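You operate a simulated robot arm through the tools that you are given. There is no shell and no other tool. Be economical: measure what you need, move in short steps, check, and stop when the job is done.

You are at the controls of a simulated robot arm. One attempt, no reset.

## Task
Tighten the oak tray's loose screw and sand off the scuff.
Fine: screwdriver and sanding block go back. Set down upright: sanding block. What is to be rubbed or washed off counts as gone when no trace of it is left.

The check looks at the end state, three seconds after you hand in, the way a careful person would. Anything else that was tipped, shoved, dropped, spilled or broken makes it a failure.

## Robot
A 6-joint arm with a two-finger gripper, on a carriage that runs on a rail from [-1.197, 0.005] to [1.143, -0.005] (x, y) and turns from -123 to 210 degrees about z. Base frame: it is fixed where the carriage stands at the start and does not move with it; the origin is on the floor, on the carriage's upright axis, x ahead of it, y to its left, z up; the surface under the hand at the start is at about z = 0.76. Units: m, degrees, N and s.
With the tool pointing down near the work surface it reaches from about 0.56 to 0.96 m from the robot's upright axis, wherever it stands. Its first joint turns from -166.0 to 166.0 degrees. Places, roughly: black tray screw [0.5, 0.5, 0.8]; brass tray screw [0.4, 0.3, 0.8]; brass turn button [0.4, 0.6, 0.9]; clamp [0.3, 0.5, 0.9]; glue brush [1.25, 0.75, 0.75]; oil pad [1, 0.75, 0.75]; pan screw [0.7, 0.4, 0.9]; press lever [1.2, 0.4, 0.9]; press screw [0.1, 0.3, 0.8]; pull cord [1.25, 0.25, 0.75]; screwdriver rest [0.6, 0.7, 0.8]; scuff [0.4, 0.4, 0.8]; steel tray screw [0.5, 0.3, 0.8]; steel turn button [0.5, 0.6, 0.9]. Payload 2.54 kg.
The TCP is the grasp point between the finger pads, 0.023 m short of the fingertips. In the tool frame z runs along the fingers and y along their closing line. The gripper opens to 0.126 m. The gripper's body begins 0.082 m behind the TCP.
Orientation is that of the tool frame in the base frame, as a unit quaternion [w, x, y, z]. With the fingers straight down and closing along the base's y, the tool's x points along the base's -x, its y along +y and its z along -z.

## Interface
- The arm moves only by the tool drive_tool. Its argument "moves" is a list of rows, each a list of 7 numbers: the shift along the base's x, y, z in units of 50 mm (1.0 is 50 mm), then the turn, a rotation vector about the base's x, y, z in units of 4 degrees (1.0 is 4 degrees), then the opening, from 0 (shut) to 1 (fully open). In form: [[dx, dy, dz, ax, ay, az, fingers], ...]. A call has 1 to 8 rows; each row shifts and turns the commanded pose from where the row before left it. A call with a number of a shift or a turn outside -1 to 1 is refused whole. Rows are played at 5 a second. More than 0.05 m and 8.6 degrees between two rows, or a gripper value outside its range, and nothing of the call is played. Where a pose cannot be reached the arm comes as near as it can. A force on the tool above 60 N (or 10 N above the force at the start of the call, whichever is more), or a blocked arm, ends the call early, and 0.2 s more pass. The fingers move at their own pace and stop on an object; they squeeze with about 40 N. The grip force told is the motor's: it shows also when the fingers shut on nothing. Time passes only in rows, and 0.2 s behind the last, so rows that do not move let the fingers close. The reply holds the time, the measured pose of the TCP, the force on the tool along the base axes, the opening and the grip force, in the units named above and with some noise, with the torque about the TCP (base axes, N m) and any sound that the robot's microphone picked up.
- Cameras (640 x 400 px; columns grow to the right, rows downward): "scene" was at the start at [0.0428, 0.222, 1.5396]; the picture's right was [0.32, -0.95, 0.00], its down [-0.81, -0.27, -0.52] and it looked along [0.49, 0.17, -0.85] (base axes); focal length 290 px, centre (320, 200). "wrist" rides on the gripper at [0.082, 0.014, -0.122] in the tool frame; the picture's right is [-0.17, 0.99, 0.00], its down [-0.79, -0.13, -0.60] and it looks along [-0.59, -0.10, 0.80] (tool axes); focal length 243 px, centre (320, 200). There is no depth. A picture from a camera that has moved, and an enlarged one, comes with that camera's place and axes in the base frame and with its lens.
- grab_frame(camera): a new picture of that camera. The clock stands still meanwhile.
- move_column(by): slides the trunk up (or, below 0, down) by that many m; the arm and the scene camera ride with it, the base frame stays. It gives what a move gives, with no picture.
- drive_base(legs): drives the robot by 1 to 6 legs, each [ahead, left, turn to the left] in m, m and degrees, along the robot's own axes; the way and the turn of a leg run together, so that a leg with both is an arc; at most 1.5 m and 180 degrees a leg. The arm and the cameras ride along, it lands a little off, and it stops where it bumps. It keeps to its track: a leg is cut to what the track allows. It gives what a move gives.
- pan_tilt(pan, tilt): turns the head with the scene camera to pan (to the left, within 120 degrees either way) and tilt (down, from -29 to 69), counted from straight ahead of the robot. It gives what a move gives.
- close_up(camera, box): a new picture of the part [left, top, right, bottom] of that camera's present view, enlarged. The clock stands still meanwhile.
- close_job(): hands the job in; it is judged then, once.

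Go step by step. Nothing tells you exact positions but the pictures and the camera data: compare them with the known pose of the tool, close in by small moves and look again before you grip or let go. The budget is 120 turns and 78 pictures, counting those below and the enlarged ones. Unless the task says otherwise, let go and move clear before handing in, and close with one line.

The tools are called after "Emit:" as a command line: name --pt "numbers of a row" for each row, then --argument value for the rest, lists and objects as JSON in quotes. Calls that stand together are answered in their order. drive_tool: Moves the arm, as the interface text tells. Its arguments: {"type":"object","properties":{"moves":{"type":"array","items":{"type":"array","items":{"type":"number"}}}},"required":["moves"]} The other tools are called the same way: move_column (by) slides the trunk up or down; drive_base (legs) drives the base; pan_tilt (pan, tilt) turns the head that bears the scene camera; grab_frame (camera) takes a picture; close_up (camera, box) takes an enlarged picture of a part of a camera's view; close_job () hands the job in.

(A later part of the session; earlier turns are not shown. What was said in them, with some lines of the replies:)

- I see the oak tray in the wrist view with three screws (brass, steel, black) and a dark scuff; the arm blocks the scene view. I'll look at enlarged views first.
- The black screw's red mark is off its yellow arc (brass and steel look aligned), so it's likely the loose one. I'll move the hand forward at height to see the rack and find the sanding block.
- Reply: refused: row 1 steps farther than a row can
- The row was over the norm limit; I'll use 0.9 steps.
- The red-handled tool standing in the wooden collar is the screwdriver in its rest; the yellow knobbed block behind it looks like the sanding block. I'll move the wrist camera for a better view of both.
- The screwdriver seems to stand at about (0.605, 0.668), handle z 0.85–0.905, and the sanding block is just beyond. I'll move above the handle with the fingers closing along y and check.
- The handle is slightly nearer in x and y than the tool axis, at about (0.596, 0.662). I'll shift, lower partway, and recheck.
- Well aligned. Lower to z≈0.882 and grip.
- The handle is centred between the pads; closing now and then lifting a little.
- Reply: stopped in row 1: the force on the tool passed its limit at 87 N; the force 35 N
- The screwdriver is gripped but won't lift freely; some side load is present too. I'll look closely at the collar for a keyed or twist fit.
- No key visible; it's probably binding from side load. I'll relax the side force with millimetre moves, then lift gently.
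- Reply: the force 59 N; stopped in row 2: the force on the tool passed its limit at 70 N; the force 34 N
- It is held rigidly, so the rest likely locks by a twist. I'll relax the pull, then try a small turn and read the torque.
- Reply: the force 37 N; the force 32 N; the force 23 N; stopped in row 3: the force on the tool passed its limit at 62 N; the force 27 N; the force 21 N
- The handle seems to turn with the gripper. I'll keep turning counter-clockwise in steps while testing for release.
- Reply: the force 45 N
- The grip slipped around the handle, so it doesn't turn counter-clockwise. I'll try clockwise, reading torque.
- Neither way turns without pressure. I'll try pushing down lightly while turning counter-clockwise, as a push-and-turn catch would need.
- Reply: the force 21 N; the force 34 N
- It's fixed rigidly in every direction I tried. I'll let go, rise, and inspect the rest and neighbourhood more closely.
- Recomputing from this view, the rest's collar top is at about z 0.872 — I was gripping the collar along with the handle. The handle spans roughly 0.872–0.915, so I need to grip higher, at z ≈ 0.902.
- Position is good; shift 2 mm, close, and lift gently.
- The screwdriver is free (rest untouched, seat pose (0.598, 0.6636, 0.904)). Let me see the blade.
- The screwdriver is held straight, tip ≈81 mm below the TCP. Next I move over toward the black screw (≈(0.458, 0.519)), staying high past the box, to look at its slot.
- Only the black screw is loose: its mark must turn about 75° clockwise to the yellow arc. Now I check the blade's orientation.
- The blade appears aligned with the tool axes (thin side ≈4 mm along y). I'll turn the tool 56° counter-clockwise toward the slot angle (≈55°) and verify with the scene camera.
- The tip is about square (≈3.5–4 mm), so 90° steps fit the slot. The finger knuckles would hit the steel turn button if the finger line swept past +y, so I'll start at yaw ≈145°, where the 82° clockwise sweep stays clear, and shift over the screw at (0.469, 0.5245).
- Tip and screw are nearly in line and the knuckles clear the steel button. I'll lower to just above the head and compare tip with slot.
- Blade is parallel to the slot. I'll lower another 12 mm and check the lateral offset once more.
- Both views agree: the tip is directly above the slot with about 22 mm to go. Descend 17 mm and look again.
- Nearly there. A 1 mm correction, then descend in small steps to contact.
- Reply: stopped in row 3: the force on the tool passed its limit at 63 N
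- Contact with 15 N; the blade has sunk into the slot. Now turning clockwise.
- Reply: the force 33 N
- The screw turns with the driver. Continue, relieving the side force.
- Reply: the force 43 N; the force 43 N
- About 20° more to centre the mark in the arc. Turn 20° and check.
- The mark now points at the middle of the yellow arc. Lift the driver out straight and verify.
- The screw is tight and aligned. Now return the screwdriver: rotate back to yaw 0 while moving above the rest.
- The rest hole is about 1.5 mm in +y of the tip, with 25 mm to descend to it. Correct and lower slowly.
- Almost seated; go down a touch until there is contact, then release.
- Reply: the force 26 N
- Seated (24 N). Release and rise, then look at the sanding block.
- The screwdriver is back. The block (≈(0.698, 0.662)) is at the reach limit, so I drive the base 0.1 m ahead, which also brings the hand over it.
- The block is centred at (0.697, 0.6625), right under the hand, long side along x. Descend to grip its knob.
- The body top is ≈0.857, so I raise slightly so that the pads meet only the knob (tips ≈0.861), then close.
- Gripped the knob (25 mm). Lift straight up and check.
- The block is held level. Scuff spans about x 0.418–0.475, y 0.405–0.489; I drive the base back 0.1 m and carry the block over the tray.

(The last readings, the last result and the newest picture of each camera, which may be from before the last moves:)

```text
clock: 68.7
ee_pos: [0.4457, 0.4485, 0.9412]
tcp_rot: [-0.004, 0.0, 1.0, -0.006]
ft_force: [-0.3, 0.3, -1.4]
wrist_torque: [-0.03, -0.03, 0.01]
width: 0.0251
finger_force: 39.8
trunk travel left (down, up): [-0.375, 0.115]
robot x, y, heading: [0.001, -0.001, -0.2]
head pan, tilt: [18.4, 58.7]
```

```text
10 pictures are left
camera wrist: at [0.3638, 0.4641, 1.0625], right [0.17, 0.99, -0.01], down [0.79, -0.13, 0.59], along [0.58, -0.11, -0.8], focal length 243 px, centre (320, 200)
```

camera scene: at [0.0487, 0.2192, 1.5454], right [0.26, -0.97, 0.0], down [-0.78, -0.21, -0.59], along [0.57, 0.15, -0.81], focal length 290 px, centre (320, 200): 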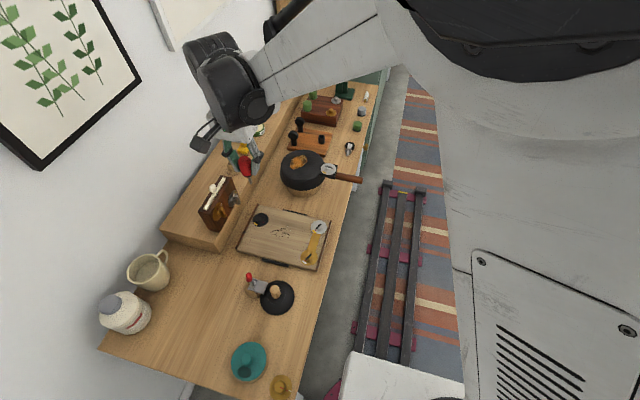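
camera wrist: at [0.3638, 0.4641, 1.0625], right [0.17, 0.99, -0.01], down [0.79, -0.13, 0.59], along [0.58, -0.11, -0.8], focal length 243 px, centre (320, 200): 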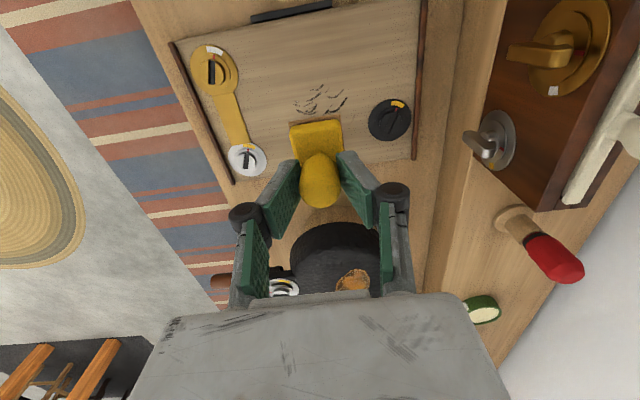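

The scuff sits just under the block as computed. Lower to near the surface, then touch gently.

Emit:
drive_tool --pt "0 0 -0.6 0 0 0 0" --pt "0 0 -0.6 0 0 0 0" --pt "0 0 -0.3 0 0 0 0" --pt "0 0 0 0 0 0 0"

Emit:
drive_tool --pt "0 0 -0.06 0 0 0 0" --pt "0 0 -0.06 0 0 0 0" --pt "0 0 -0.06 0 0 0 0" --pt "0 0 0 0 0 0 0"

```text
clock: 69.7
ee_pos: [0.4457, 0.448, 0.8684]
tcp_rot: [-0.004, 0.001, 1.0, -0.005]
ft_force: [0.3, -0.2, -0.5]
wrist_torque: [-0.03, 0.0, 0.0]
width: 0.025
finger_force: 39.6
trunk travel left (down, up): [-0.375, 0.115]
robot x, y, heading: [-0.0022, -0.003, -0.1]
head pan, tilt: [18.4, 58.7]
```

```text
clock: 70.7
ee_pos: [0.4466, 0.4487, 0.8571]
tcp_rot: [-0.003, 0.001, 1.0, -0.005]
ft_force: [0.0, 0.0, -1.6]
wrist_torque: [0.01, -0.03, 0.0]
width: 0.0251
finger_force: 39.6
trunk travel left (down, up): [-0.375, 0.115]
robot x, y, heading: [-0.0024, 0.0021, -0.2]
head pan, tilt: [18.4, 58.7]
```

Emit:
drive_tool --pt "0 0 -0.05 0 0 0 0" --pt "0 0 -0.05 0 0 0 0" --pt "0 0 -0.05 0 0 0 0" --pt "0 0 0 0 0 0 0"

Emit:
drive_tool --pt "0 0 -0.03 0 0 0 0" --pt "0 0 -0.03 0 0 0 0" --pt "0 0 -0.03 0 0 0 0" --pt "0 0 0 0 0 0 0"

```text
clock: 71.7
ee_pos: [0.4457, 0.449, 0.8506]
tcp_rot: [-0.001, 0.0, 1.0, -0.006]
ft_force: [0.5, -0.4, -1.3]
wrist_torque: [-0.03, -0.02, -0.01]
width: 0.0252
finger_force: 40.3
trunk travel left (down, up): [-0.375, 0.115]
robot x, y, heading: [-0.0052, -0.001, -0.0]
head pan, tilt: [18.4, 58.7]
```

```text
clock: 72.7
ee_pos: [0.4457, 0.4487, 0.8461]
tcp_rot: [-0.003, 0.001, 1.0, -0.005]
ft_force: [0.9, 0.3, -0.7]
wrist_torque: [0.02, -0.02, 0.0]
width: 0.0248
finger_force: 40.0
trunk travel left (down, up): [-0.375, 0.115]
robot x, y, heading: [-0.0005, -0.0026, -0.1]
head pan, tilt: [18.4, 58.7]
```

Emit:
drive_tool --pt "0 0 -0.03 0 0 0 0" --pt "0 0 -0.03 0 0 0 0" --pt "0 0 -0.03 0 0 0 0" --pt "0 0 0 0 0 0 0"

Emit:
drive_tool --pt "0 0 -0.02 0 0 0 0" --pt "0 0 -0.02 0 0 0 0" --pt "0 0 0 0 0 0 0"

```text
clock: 73.7
ee_pos: [0.4447, 0.4481, 0.8415]
tcp_rot: [-0.002, 0.001, 1.0, -0.005]
ft_force: [0.3, -0.2, -0.5]
wrist_torque: [0.01, -0.03, 0.0]
width: 0.0253
finger_force: 39.9
trunk travel left (down, up): [-0.375, 0.115]
robot x, y, heading: [-0.0025, -0.0006, -0.3]
head pan, tilt: [18.4, 58.7]
```

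```text
clock: 74.5
ee_pos: [0.4467, 0.4474, 0.8402]
tcp_rot: [-0.003, 0.001, 1.0, -0.005]
ft_force: [0.3, 0.2, -0.6]
wrist_torque: [0.02, 0.0, 0.02]
width: 0.0251
finger_force: 40.2
trunk travel left (down, up): [-0.375, 0.115]
robot x, y, heading: [-0.0025, -0.0021, -0.2]
head pan, tilt: [18.4, 58.7]
```

Emit:
drive_tool --pt "0 0 -0.03 0 0 0 0" --pt "0 0 -0.03 0 0 0 0" --pt "0 0 0 0 0 0 0"

Emit:
drive_tool --pt "0 0 -0.02 0 0 0 0" --pt "0 0 -0.02 0 0 0 0" --pt "0 0 0 0 0 0 0"

Emit:
close_up --camera "scene" --box '[230, 150, 350, 230]'

```text
clock: 75.3
ee_pos: [0.4471, 0.4498, 0.8371]
tcp_rot: [-0.002, 0.0, 1.0, -0.005]
ft_force: [-0.1, 1.0, -1.0]
wrist_torque: [0.02, 0.04, -0.02]
width: 0.0251
finger_force: 39.6
trunk travel left (down, up): [-0.375, 0.115]
robot x, y, heading: [-0.0019, 0.0015, -0.2]
head pan, tilt: [18.4, 58.7]
```

```text
clock: 76.1
ee_pos: [0.4451, 0.4499, 0.8357]
tcp_rot: [-0.003, 0.001, 1.0, -0.005]
ft_force: [0.0, -0.2, -1.1]
wrist_torque: [0.0, -0.01, -0.03]
width: 0.025
finger_force: 40.0
trunk travel left (down, up): [-0.375, 0.115]
robot x, y, heading: [0.0007, 0.0027, 0.2]
head pan, tilt: [18.4, 58.7]
```

```text
5.00 times, centred on (290, 190) of scene
camera zoom: at [0.0416, 0.2216, 1.5394], right [0.32, -0.95, 0.0], down [-0.81, -0.27, -0.52], along [0.49, 0.16, -0.85], focal length 1451 px, centre (470, 250)
```

zoom: 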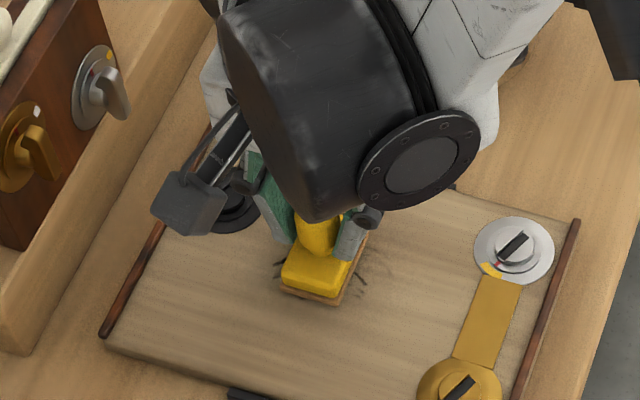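

The block is only millimetres above the surface and centred on the scuff. Keep feeling down.

Emit:
drive_tool --pt "0 0 -0.03 0 0 0 0" --pt "0 0 -0.03 0 0 0 0" --pt "0 0 0 0 0 0 0"

Emit:
drive_tool --pt "0 0 -0.02 0 0 0 0" --pt "0 0 -0.02 0 0 0 0" --pt "0 0 0 0 0 0 0"

```text
clock: 76.9
ee_pos: [0.4445, 0.4477, 0.8319]
tcp_rot: [-0.003, 0.001, 1.0, -0.005]
ft_force: [-1.2, -0.3, -0.4]
wrist_torque: [-0.01, 0.02, 0.02]
width: 0.0252
finger_force: 40.6
trunk travel left (down, up): [-0.375, 0.115]
robot x, y, heading: [-0.0012, -0.0011, -0.1]
head pan, tilt: [18.4, 58.7]
```

```text
clock: 77.7
ee_pos: [0.4465, 0.448, 0.8305]
tcp_rot: [-0.003, 0.001, 1.0, -0.006]
ft_force: [4.3, -2.6, 24.2]
wrist_torque: [0.13, -0.07, -0.03]
width: 0.0249
finger_force: 39.8
trunk travel left (down, up): [-0.375, 0.115]
robot x, y, heading: [-0.0011, 0.0013, -0.2]
head pan, tilt: [18.4, 58.7]
```

Contact at 24 N. Ease slightly and start sanding strokes along y.

Emit:
drive_tool --pt "0 0.25 0.005 0 0 0 0" --pt "0 0.25 0 0 0 0 0" --pt "0 -0.31 0 0 0 0 0" --pt "0 -0.31 0 0 0 0 0" --pt "0 -0.31 0 0 0 0 0" --pt "0 -0.31 0 0 0 0 0" --pt "0 0.31 0 0 0 0 0" --pt "0 0.31 0 0 0 0 0"

```text
clock: 79.5
ee_pos: [0.4462, 0.4387, 0.8307]
tcp_rot: [-0.002, 0.002, 1.0, -0.006]
ft_force: [2.1, -21.0, 25.1]
wrist_torque: [-0.9, 0.04, 0.09]
width: 0.0249
finger_force: 40.2
trunk travel left (down, up): [-0.375, 0.115]
robot x, y, heading: [-0.0053, -0.0018, 0.1]
head pan, tilt: [18.4, 58.7]
```

Emit:
drive_tool --pt "-0.22 0.31 0.004 0 0 0 0" --pt "0 0.31 0 0 0 0 0" --pt "0 -0.31 0 0 0 0 0" --pt "0 -0.31 0 0 0 0 0" --pt "0 -0.31 0 0 0 0 0" --pt "0 -0.31 0 0 0 0 0" --pt "0.22 0 0 0 0 0 0" --pt "0.26 0 0 0 0 0 0"

Emit:
drive_tool --pt "0 0.31 0 0 0 0 0" --pt "0 0.31 0 0 0 0 0" --pt "0 0.31 0 0 0 0 0" --pt "0 0.31 0 0 0 0 0" --pt "-0.24 0 0 0 0 0 0" --pt "-0.24 0 0 0 0 0 0" --pt "0.24 -0.2 0 0 0 0 0" --pt "0.24 -0.2 0 0 0 0 0"

Emit:
drive_tool --pt "-0.24 -0.1 0 0 0 0 0" --pt "-0.24 -0.1 0 0 0 0 0" --pt "0.24 -0.2 0 0 0 0 0" --pt "0.24 -0.2 0 0 0 0 0" --pt "-0.24 -0.2 0 0 0 0 0" --pt "-0.24 -0.2 0 0 0 0 0" --pt "0.24 0 0 0 0 0 0" --pt "0 0 0 0 0 0 0"

```text
clock: 81.3
ee_pos: [0.4594, 0.4108, 0.8308]
tcp_rot: [-0.003, 0.0, 1.0, -0.006]
ft_force: [-9.3, -4.1, 12.4]
wrist_torque: [-0.27, 0.41, -0.09]
width: 0.0252
finger_force: 40.0
trunk travel left (down, up): [-0.375, 0.115]
robot x, y, heading: [-0.0012, -0.0018, -0.0]
head pan, tilt: [18.4, 58.7]
```

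```text
clock: 83.1
ee_pos: [0.4565, 0.455, 0.83]
tcp_rot: [-0.004, -0.001, 1.0, -0.004]
ft_force: [-10.6, 11.6, 24.1]
wrist_torque: [0.42, 0.42, 0.03]
width: 0.0251
finger_force: 39.8
trunk travel left (down, up): [-0.375, 0.115]
robot x, y, heading: [-0.0027, 0.0019, -0.1]
head pan, tilt: [18.4, 58.7]
```

```text
clock: 84.9
ee_pos: [0.4472, 0.4035, 0.8288]
tcp_rot: [-0.004, 0.001, 1.0, -0.006]
ft_force: [-6.7, -3.0, 7.7]
wrist_torque: [-0.27, 0.4, -0.1]
width: 0.0244
finger_force: 40.2
trunk travel left (down, up): [-0.375, 0.115]
robot x, y, heading: [-0.0014, 0.0016, -0.1]
head pan, tilt: [18.4, 58.7]
```

Now lift and shift ahead to inspect the surface.

Emit:
drive_tool --pt "0 0 0.3 0 0 0 0" --pt "0.4 0.2 0.8 0 0 0 0" --pt "0.6 0.4 0.6 0 0 0 0" --pt "0.5 0.3 0.5 0 0 0 0" --pt "0 0 0 0 0 0 0"

Emit:
close_up --camera "wrist" --box '[200, 10, 400, 135]'

```text
clock: 86.1
ee_pos: [0.522, 0.45, 0.9394]
tcp_rot: [-0.003, 0.0, 1.0, -0.005]
ft_force: [-0.2, -0.6, -1.6]
wrist_torque: [0.02, 0.01, 0.0]
width: 0.0244
finger_force: 39.9
trunk travel left (down, up): [-0.375, 0.115]
robot x, y, heading: [-0.0026, 0.0006, -0.2]
head pan, tilt: [18.4, 58.7]
```

```text
3.20 times, centred on (300, 72) of wrist
camera zoom: at [0.4412, 0.4653, 1.0623], right [0.17, 0.99, -0.01], down [0.79, -0.13, 0.59], along [0.58, -0.11, -0.8], focal length 776 px, centre (384, 608)
```

zoom: 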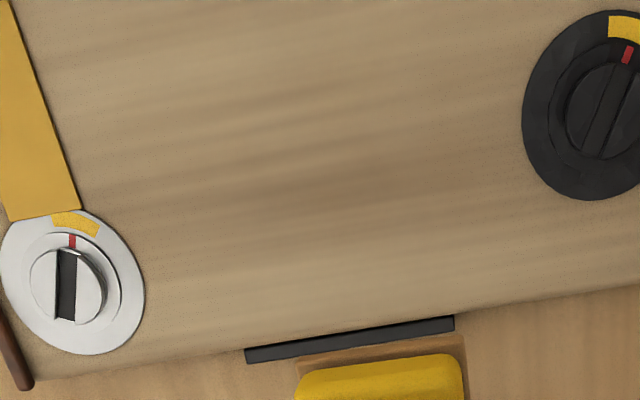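

Clean here, but the part with x < 0.433 is out of frame. Move back a little to view it.

Emit:
drive_tool --pt "-0.6 0 0.5 0 0 0 0" --pt "-0.2 0 0.5 0 0 0 0" --pt "0 0 0 0 0 0 0"

Emit:
close_up --camera "wrist" --box '[230, 20, 390, 120]'

```text
clock: 86.9
ee_pos: [0.4817, 0.4478, 0.9908]
tcp_rot: [-0.003, 0.0, 1.0, -0.005]
ft_force: [-0.1, 0.2, -0.5]
wrist_torque: [0.01, 0.02, -0.04]
width: 0.0245
finger_force: 40.4
trunk travel left (down, up): [-0.375, 0.115]
robot x, y, heading: [-0.003, 0.0004, 0.1]
head pan, tilt: [18.4, 58.7]
```

```text
4.00 times, centred on (310, 70) of wrist
camera zoom: at [0.401, 0.4647, 1.1128], right [0.17, 0.99, -0.01], down [0.79, -0.13, 0.59], along [0.58, -0.11, -0.8], focal length 970 px, centre (360, 720)
```

zoom: 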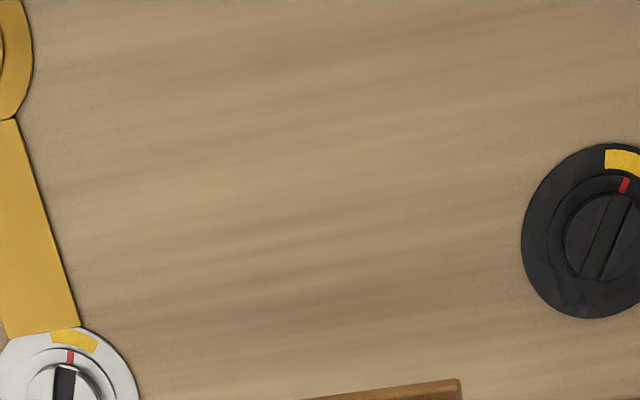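

No trace of the scuff remains. Now carry the block back: rise, go to above (0.597, 0.6625), then drive the base +0.1 m.

Emit:
drive_tool --pt "0 0 1 0 0 0 0" --pt "0.4 0 0.9 0 0 0 0" --pt "0.8 0.3 0 0 0 0 0" --pt "0.8 0.5 0 0 0 0 0" --pt "0.3 0.9 0 0 0 0 0" --pt "0 0.9 0 0 0 0 0" --pt "0 0.9 0 0 0 0 0" --pt "0 0.79 0 0 0 0 0"

Emit:
drive_base --legs '[[0.1, 0, 0]]'

Emit:
drive_tool --pt "0 0 -0.5 0 0 0 0" --pt "0 0 -0.8 0 0 0 0" --pt "0 0 -0.8 0 0 0 0" --pt "0 0 -0.4 0 0 0 0" --pt "0 0 0 0 0 0 0"

Emit:
grab_frame --camera "wrist"

```text
clock: 88.7
ee_pos: [0.5973, 0.6623, 1.0886]
tcp_rot: [-0.003, 0.0, 1.0, -0.005]
ft_force: [-1.0, -0.4, -0.6]
wrist_torque: [0.01, -0.02, -0.01]
width: 0.0244
finger_force: 40.0
trunk travel left (down, up): [-0.375, 0.115]
robot x, y, heading: [-0.0017, 0.0005, -0.2]
head pan, tilt: [18.4, 58.7]
```

```text
clock: 89.8
ee_pos: [0.6983, 0.6616, 1.0888]
tcp_rot: [-0.003, 0.001, 1.0, -0.005]
ft_force: [-0.3, 0.1, -1.9]
wrist_torque: [0.01, 0.0, 0.04]
width: 0.0245
finger_force: 39.8
trunk travel left (down, up): [-0.375, 0.115]
robot x, y, heading: [0.1014, 0.003, -0.2]
head pan, tilt: [18.4, 58.7]
```

```text
clock: 91.0
ee_pos: [0.6983, 0.6599, 0.9627]
tcp_rot: [-0.004, 0.0, 1.0, -0.005]
ft_force: [0.0, 0.4, -1.5]
wrist_torque: [-0.02, 0.01, -0.02]
width: 0.0244
finger_force: 40.2
trunk travel left (down, up): [-0.375, 0.115]
robot x, y, heading: [0.0968, 0.0006, -0.1]
head pan, tilt: [18.4, 58.7]
```

```text
6 pictures are left
camera wrist: at [0.6179, 0.6758, 1.0841], right [0.17, 0.99, -0.01], down [0.79, -0.13, 0.59], along [0.58, -0.11, -0.8], focal length 243 px, centre (320, 200)
```

wrist: 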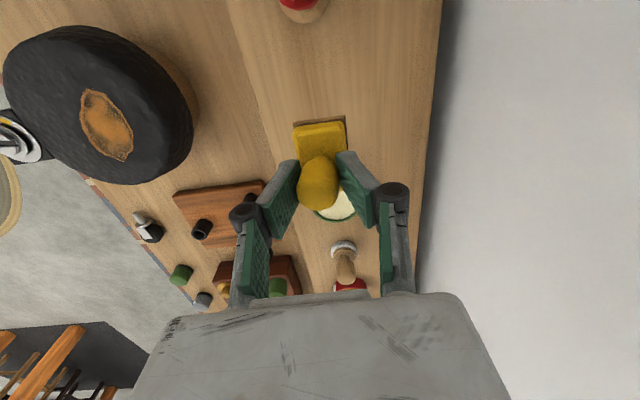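

Clear on all sides. Lower toward the original seat height (0.885) and feel for contact.

Emit:
drive_tool --pt "-0.02 0.03 -0.6 0 0 0 0" --pt "0 0 -0.5 0 0 0 0" --pt "0 0 -0.3 0 0 0 0" --pt "0 0 0 0 0 0 0"

Emit:
drive_tool --pt "0 0 -0.03 0 0 0 0" --pt "0 0 -0.03 0 0 0 0" --pt "0 0 -0.03 0 0 0 0" --pt "0 0 0 0 0 0 0"

```text
clock: 92.0
ee_pos: [0.6974, 0.6621, 0.895]
tcp_rot: [-0.003, 0.001, 1.0, -0.005]
ft_force: [-0.3, -0.6, -1.4]
wrist_torque: [0.03, 0.0, 0.0]
width: 0.0241
finger_force: 40.2
trunk travel left (down, up): [-0.375, 0.115]
robot x, y, heading: [0.0981, -0.0044, -0.3]
head pan, tilt: [18.4, 58.7]
```

```text
clock: 93.0
ee_pos: [0.6989, 0.6619, 0.888]
tcp_rot: [-0.002, 0.001, 1.0, -0.006]
ft_force: [0.8, 0.7, -1.2]
wrist_torque: [0.03, -0.01, -0.01]
width: 0.0241
finger_force: 39.7
trunk travel left (down, up): [-0.375, 0.115]
robot x, y, heading: [0.1005, 0.0004, 0.1]
head pan, tilt: [18.4, 58.7]
```

Emit:
drive_tool --pt "0 0 -0.03 0 0 0 0" --pt "0 0 -0.03 0 0 0 0" --pt "0 0 0 0 0 0 0"

Emit:
drive_tool --pt "0 0 -0.02 0 0 0 0" --pt "0 0 -0.01 0 0 0 0" --pt "0 0 0 0 0 0 0"

```text
clock: 93.8
ee_pos: [0.6974, 0.6629, 0.8869]
tcp_rot: [-0.003, 0.001, 1.0, -0.005]
ft_force: [-0.3, -0.2, -0.8]
wrist_torque: [-0.01, -0.01, -0.02]
width: 0.0242
finger_force: 40.2
trunk travel left (down, up): [-0.375, 0.115]
robot x, y, heading: [0.0988, -0.0016, -0.0]
head pan, tilt: [18.4, 58.7]
```

```text
clock: 94.7
ee_pos: [0.6969, 0.6632, 0.8843]
tcp_rot: [-0.003, 0.0, 1.0, -0.006]
ft_force: [-0.3, 0.0, -1.0]
wrist_torque: [-0.01, 0.05, 0.0]
width: 0.0241
finger_force: 40.2
trunk travel left (down, up): [-0.375, 0.115]
robot x, y, heading: [0.1007, 0.0006, -0.2]
head pan, tilt: [18.4, 58.7]
```

Emit:
drive_tool --pt "0 0 -0.02 0 0 0 0" --pt "0 0 -0.01 0 0 0 0" --pt "0 0 0 0 0 0 0"

```text
clock: 95.5
ee_pos: [0.6977, 0.6623, 0.8833]
tcp_rot: [-0.003, 0.001, 1.0, -0.006]
ft_force: [7.6, 5.3, 18.3]
wrist_torque: [-0.02, -0.25, 0.09]
width: 0.0241
finger_force: 40.0
trunk travel left (down, up): [-0.375, 0.115]
robot x, y, heading: [0.0988, -0.0015, -0.0]
head pan, tilt: [18.4, 58.7]
```

The block is on the ledge (18 N). Ease, open, and rise straight.

Emit:
drive_tool --pt "0 0 0.012 0 0 0 0" --pt "0 0 0 0 0 0 0.45" --pt "0 0 0 0 0 0 0.45" --pt "0 0 0.2 0 0 0 0.45" --pt "0 0 0.6 0 0 0 0.45" --pt "0 0 0.9 0 0 0 0.45" --pt "0 0 0.9 0 0 0 0.45" --pt "0 0 0.6 0 0 0 0.45"

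Emit:
grab_frame --camera "wrist"

```text
clock: 97.2
ee_pos: [0.6971, 0.6621, 1.0458]
tcp_rot: [-0.002, 0.001, 1.0, -0.005]
ft_force: [-0.4, -0.6, -0.2]
wrist_torque: [0.0, 0.03, 0.01]
width: 0.0567
finger_force: 0.1
trunk travel left (down, up): [-0.375, 0.115]
robot x, y, heading: [0.1003, 0.0006, -0.3]
head pan, tilt: [18.4, 58.7]
```

```text
5 pictures are left
camera wrist: at [0.6163, 0.6774, 1.1668], right [0.17, 0.99, -0.01], down [0.79, -0.13, 0.59], along [0.58, -0.11, -0.8], focal length 243 px, centre (320, 200)
```

wrist: 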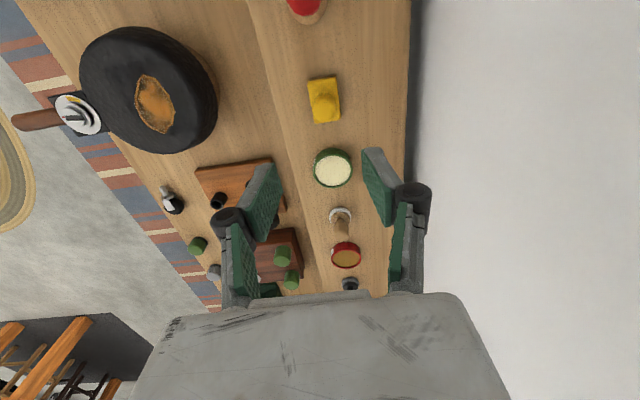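

The block stands upright in its place and the hand is clear. One last overall look.

Emit:
grab_frame --camera "scene"

Emit:
close_up --camera "scene" --box '[140, 130, 340, 260]'

```text
4 pictures are left
camera scene: at [0.1422, 0.221, 1.5394], right [0.32, -0.95, 0.0], down [-0.81, -0.27, -0.52], along [0.49, 0.16, -0.85], focal length 290 px, centre (320, 200)
```

scene: 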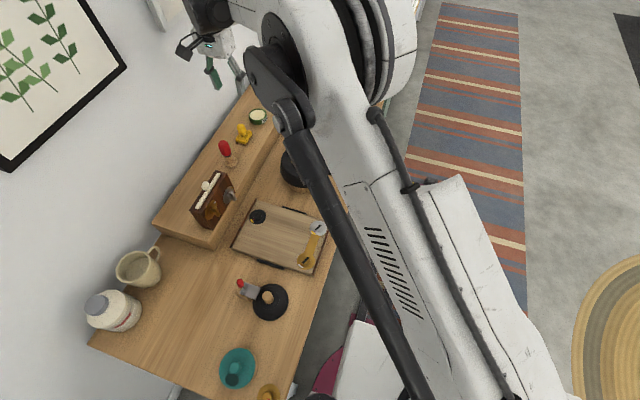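

```text
3.08 times, centred on (240, 195) of scene
camera zoom: at [0.1422, 0.221, 1.5394], right [0.32, -0.95, 0.0], down [-0.81, -0.27, -0.52], along [0.49, 0.16, -0.85], focal length 893 px, centre (566, 215)
```

zoom: 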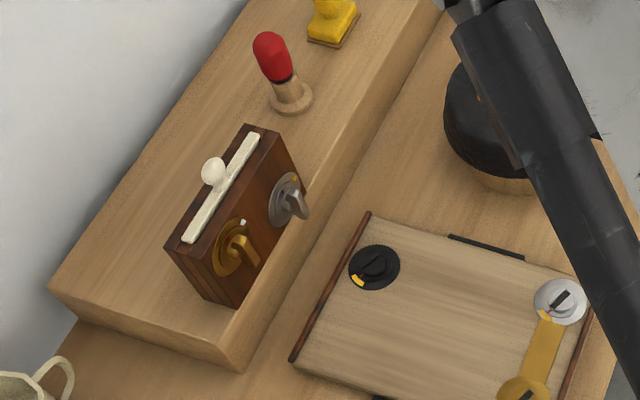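

The screw mark points at its arc, the tray is clean, and both tools are back in place; handing in.

Emit:
close_job

```text
The job is handed in.
```

The oak tray's black screw is tightened to its mark and the scuff is sanded away with no trace showing. The screwdriver is back in its rest, and the sanding block stands upright where it was.
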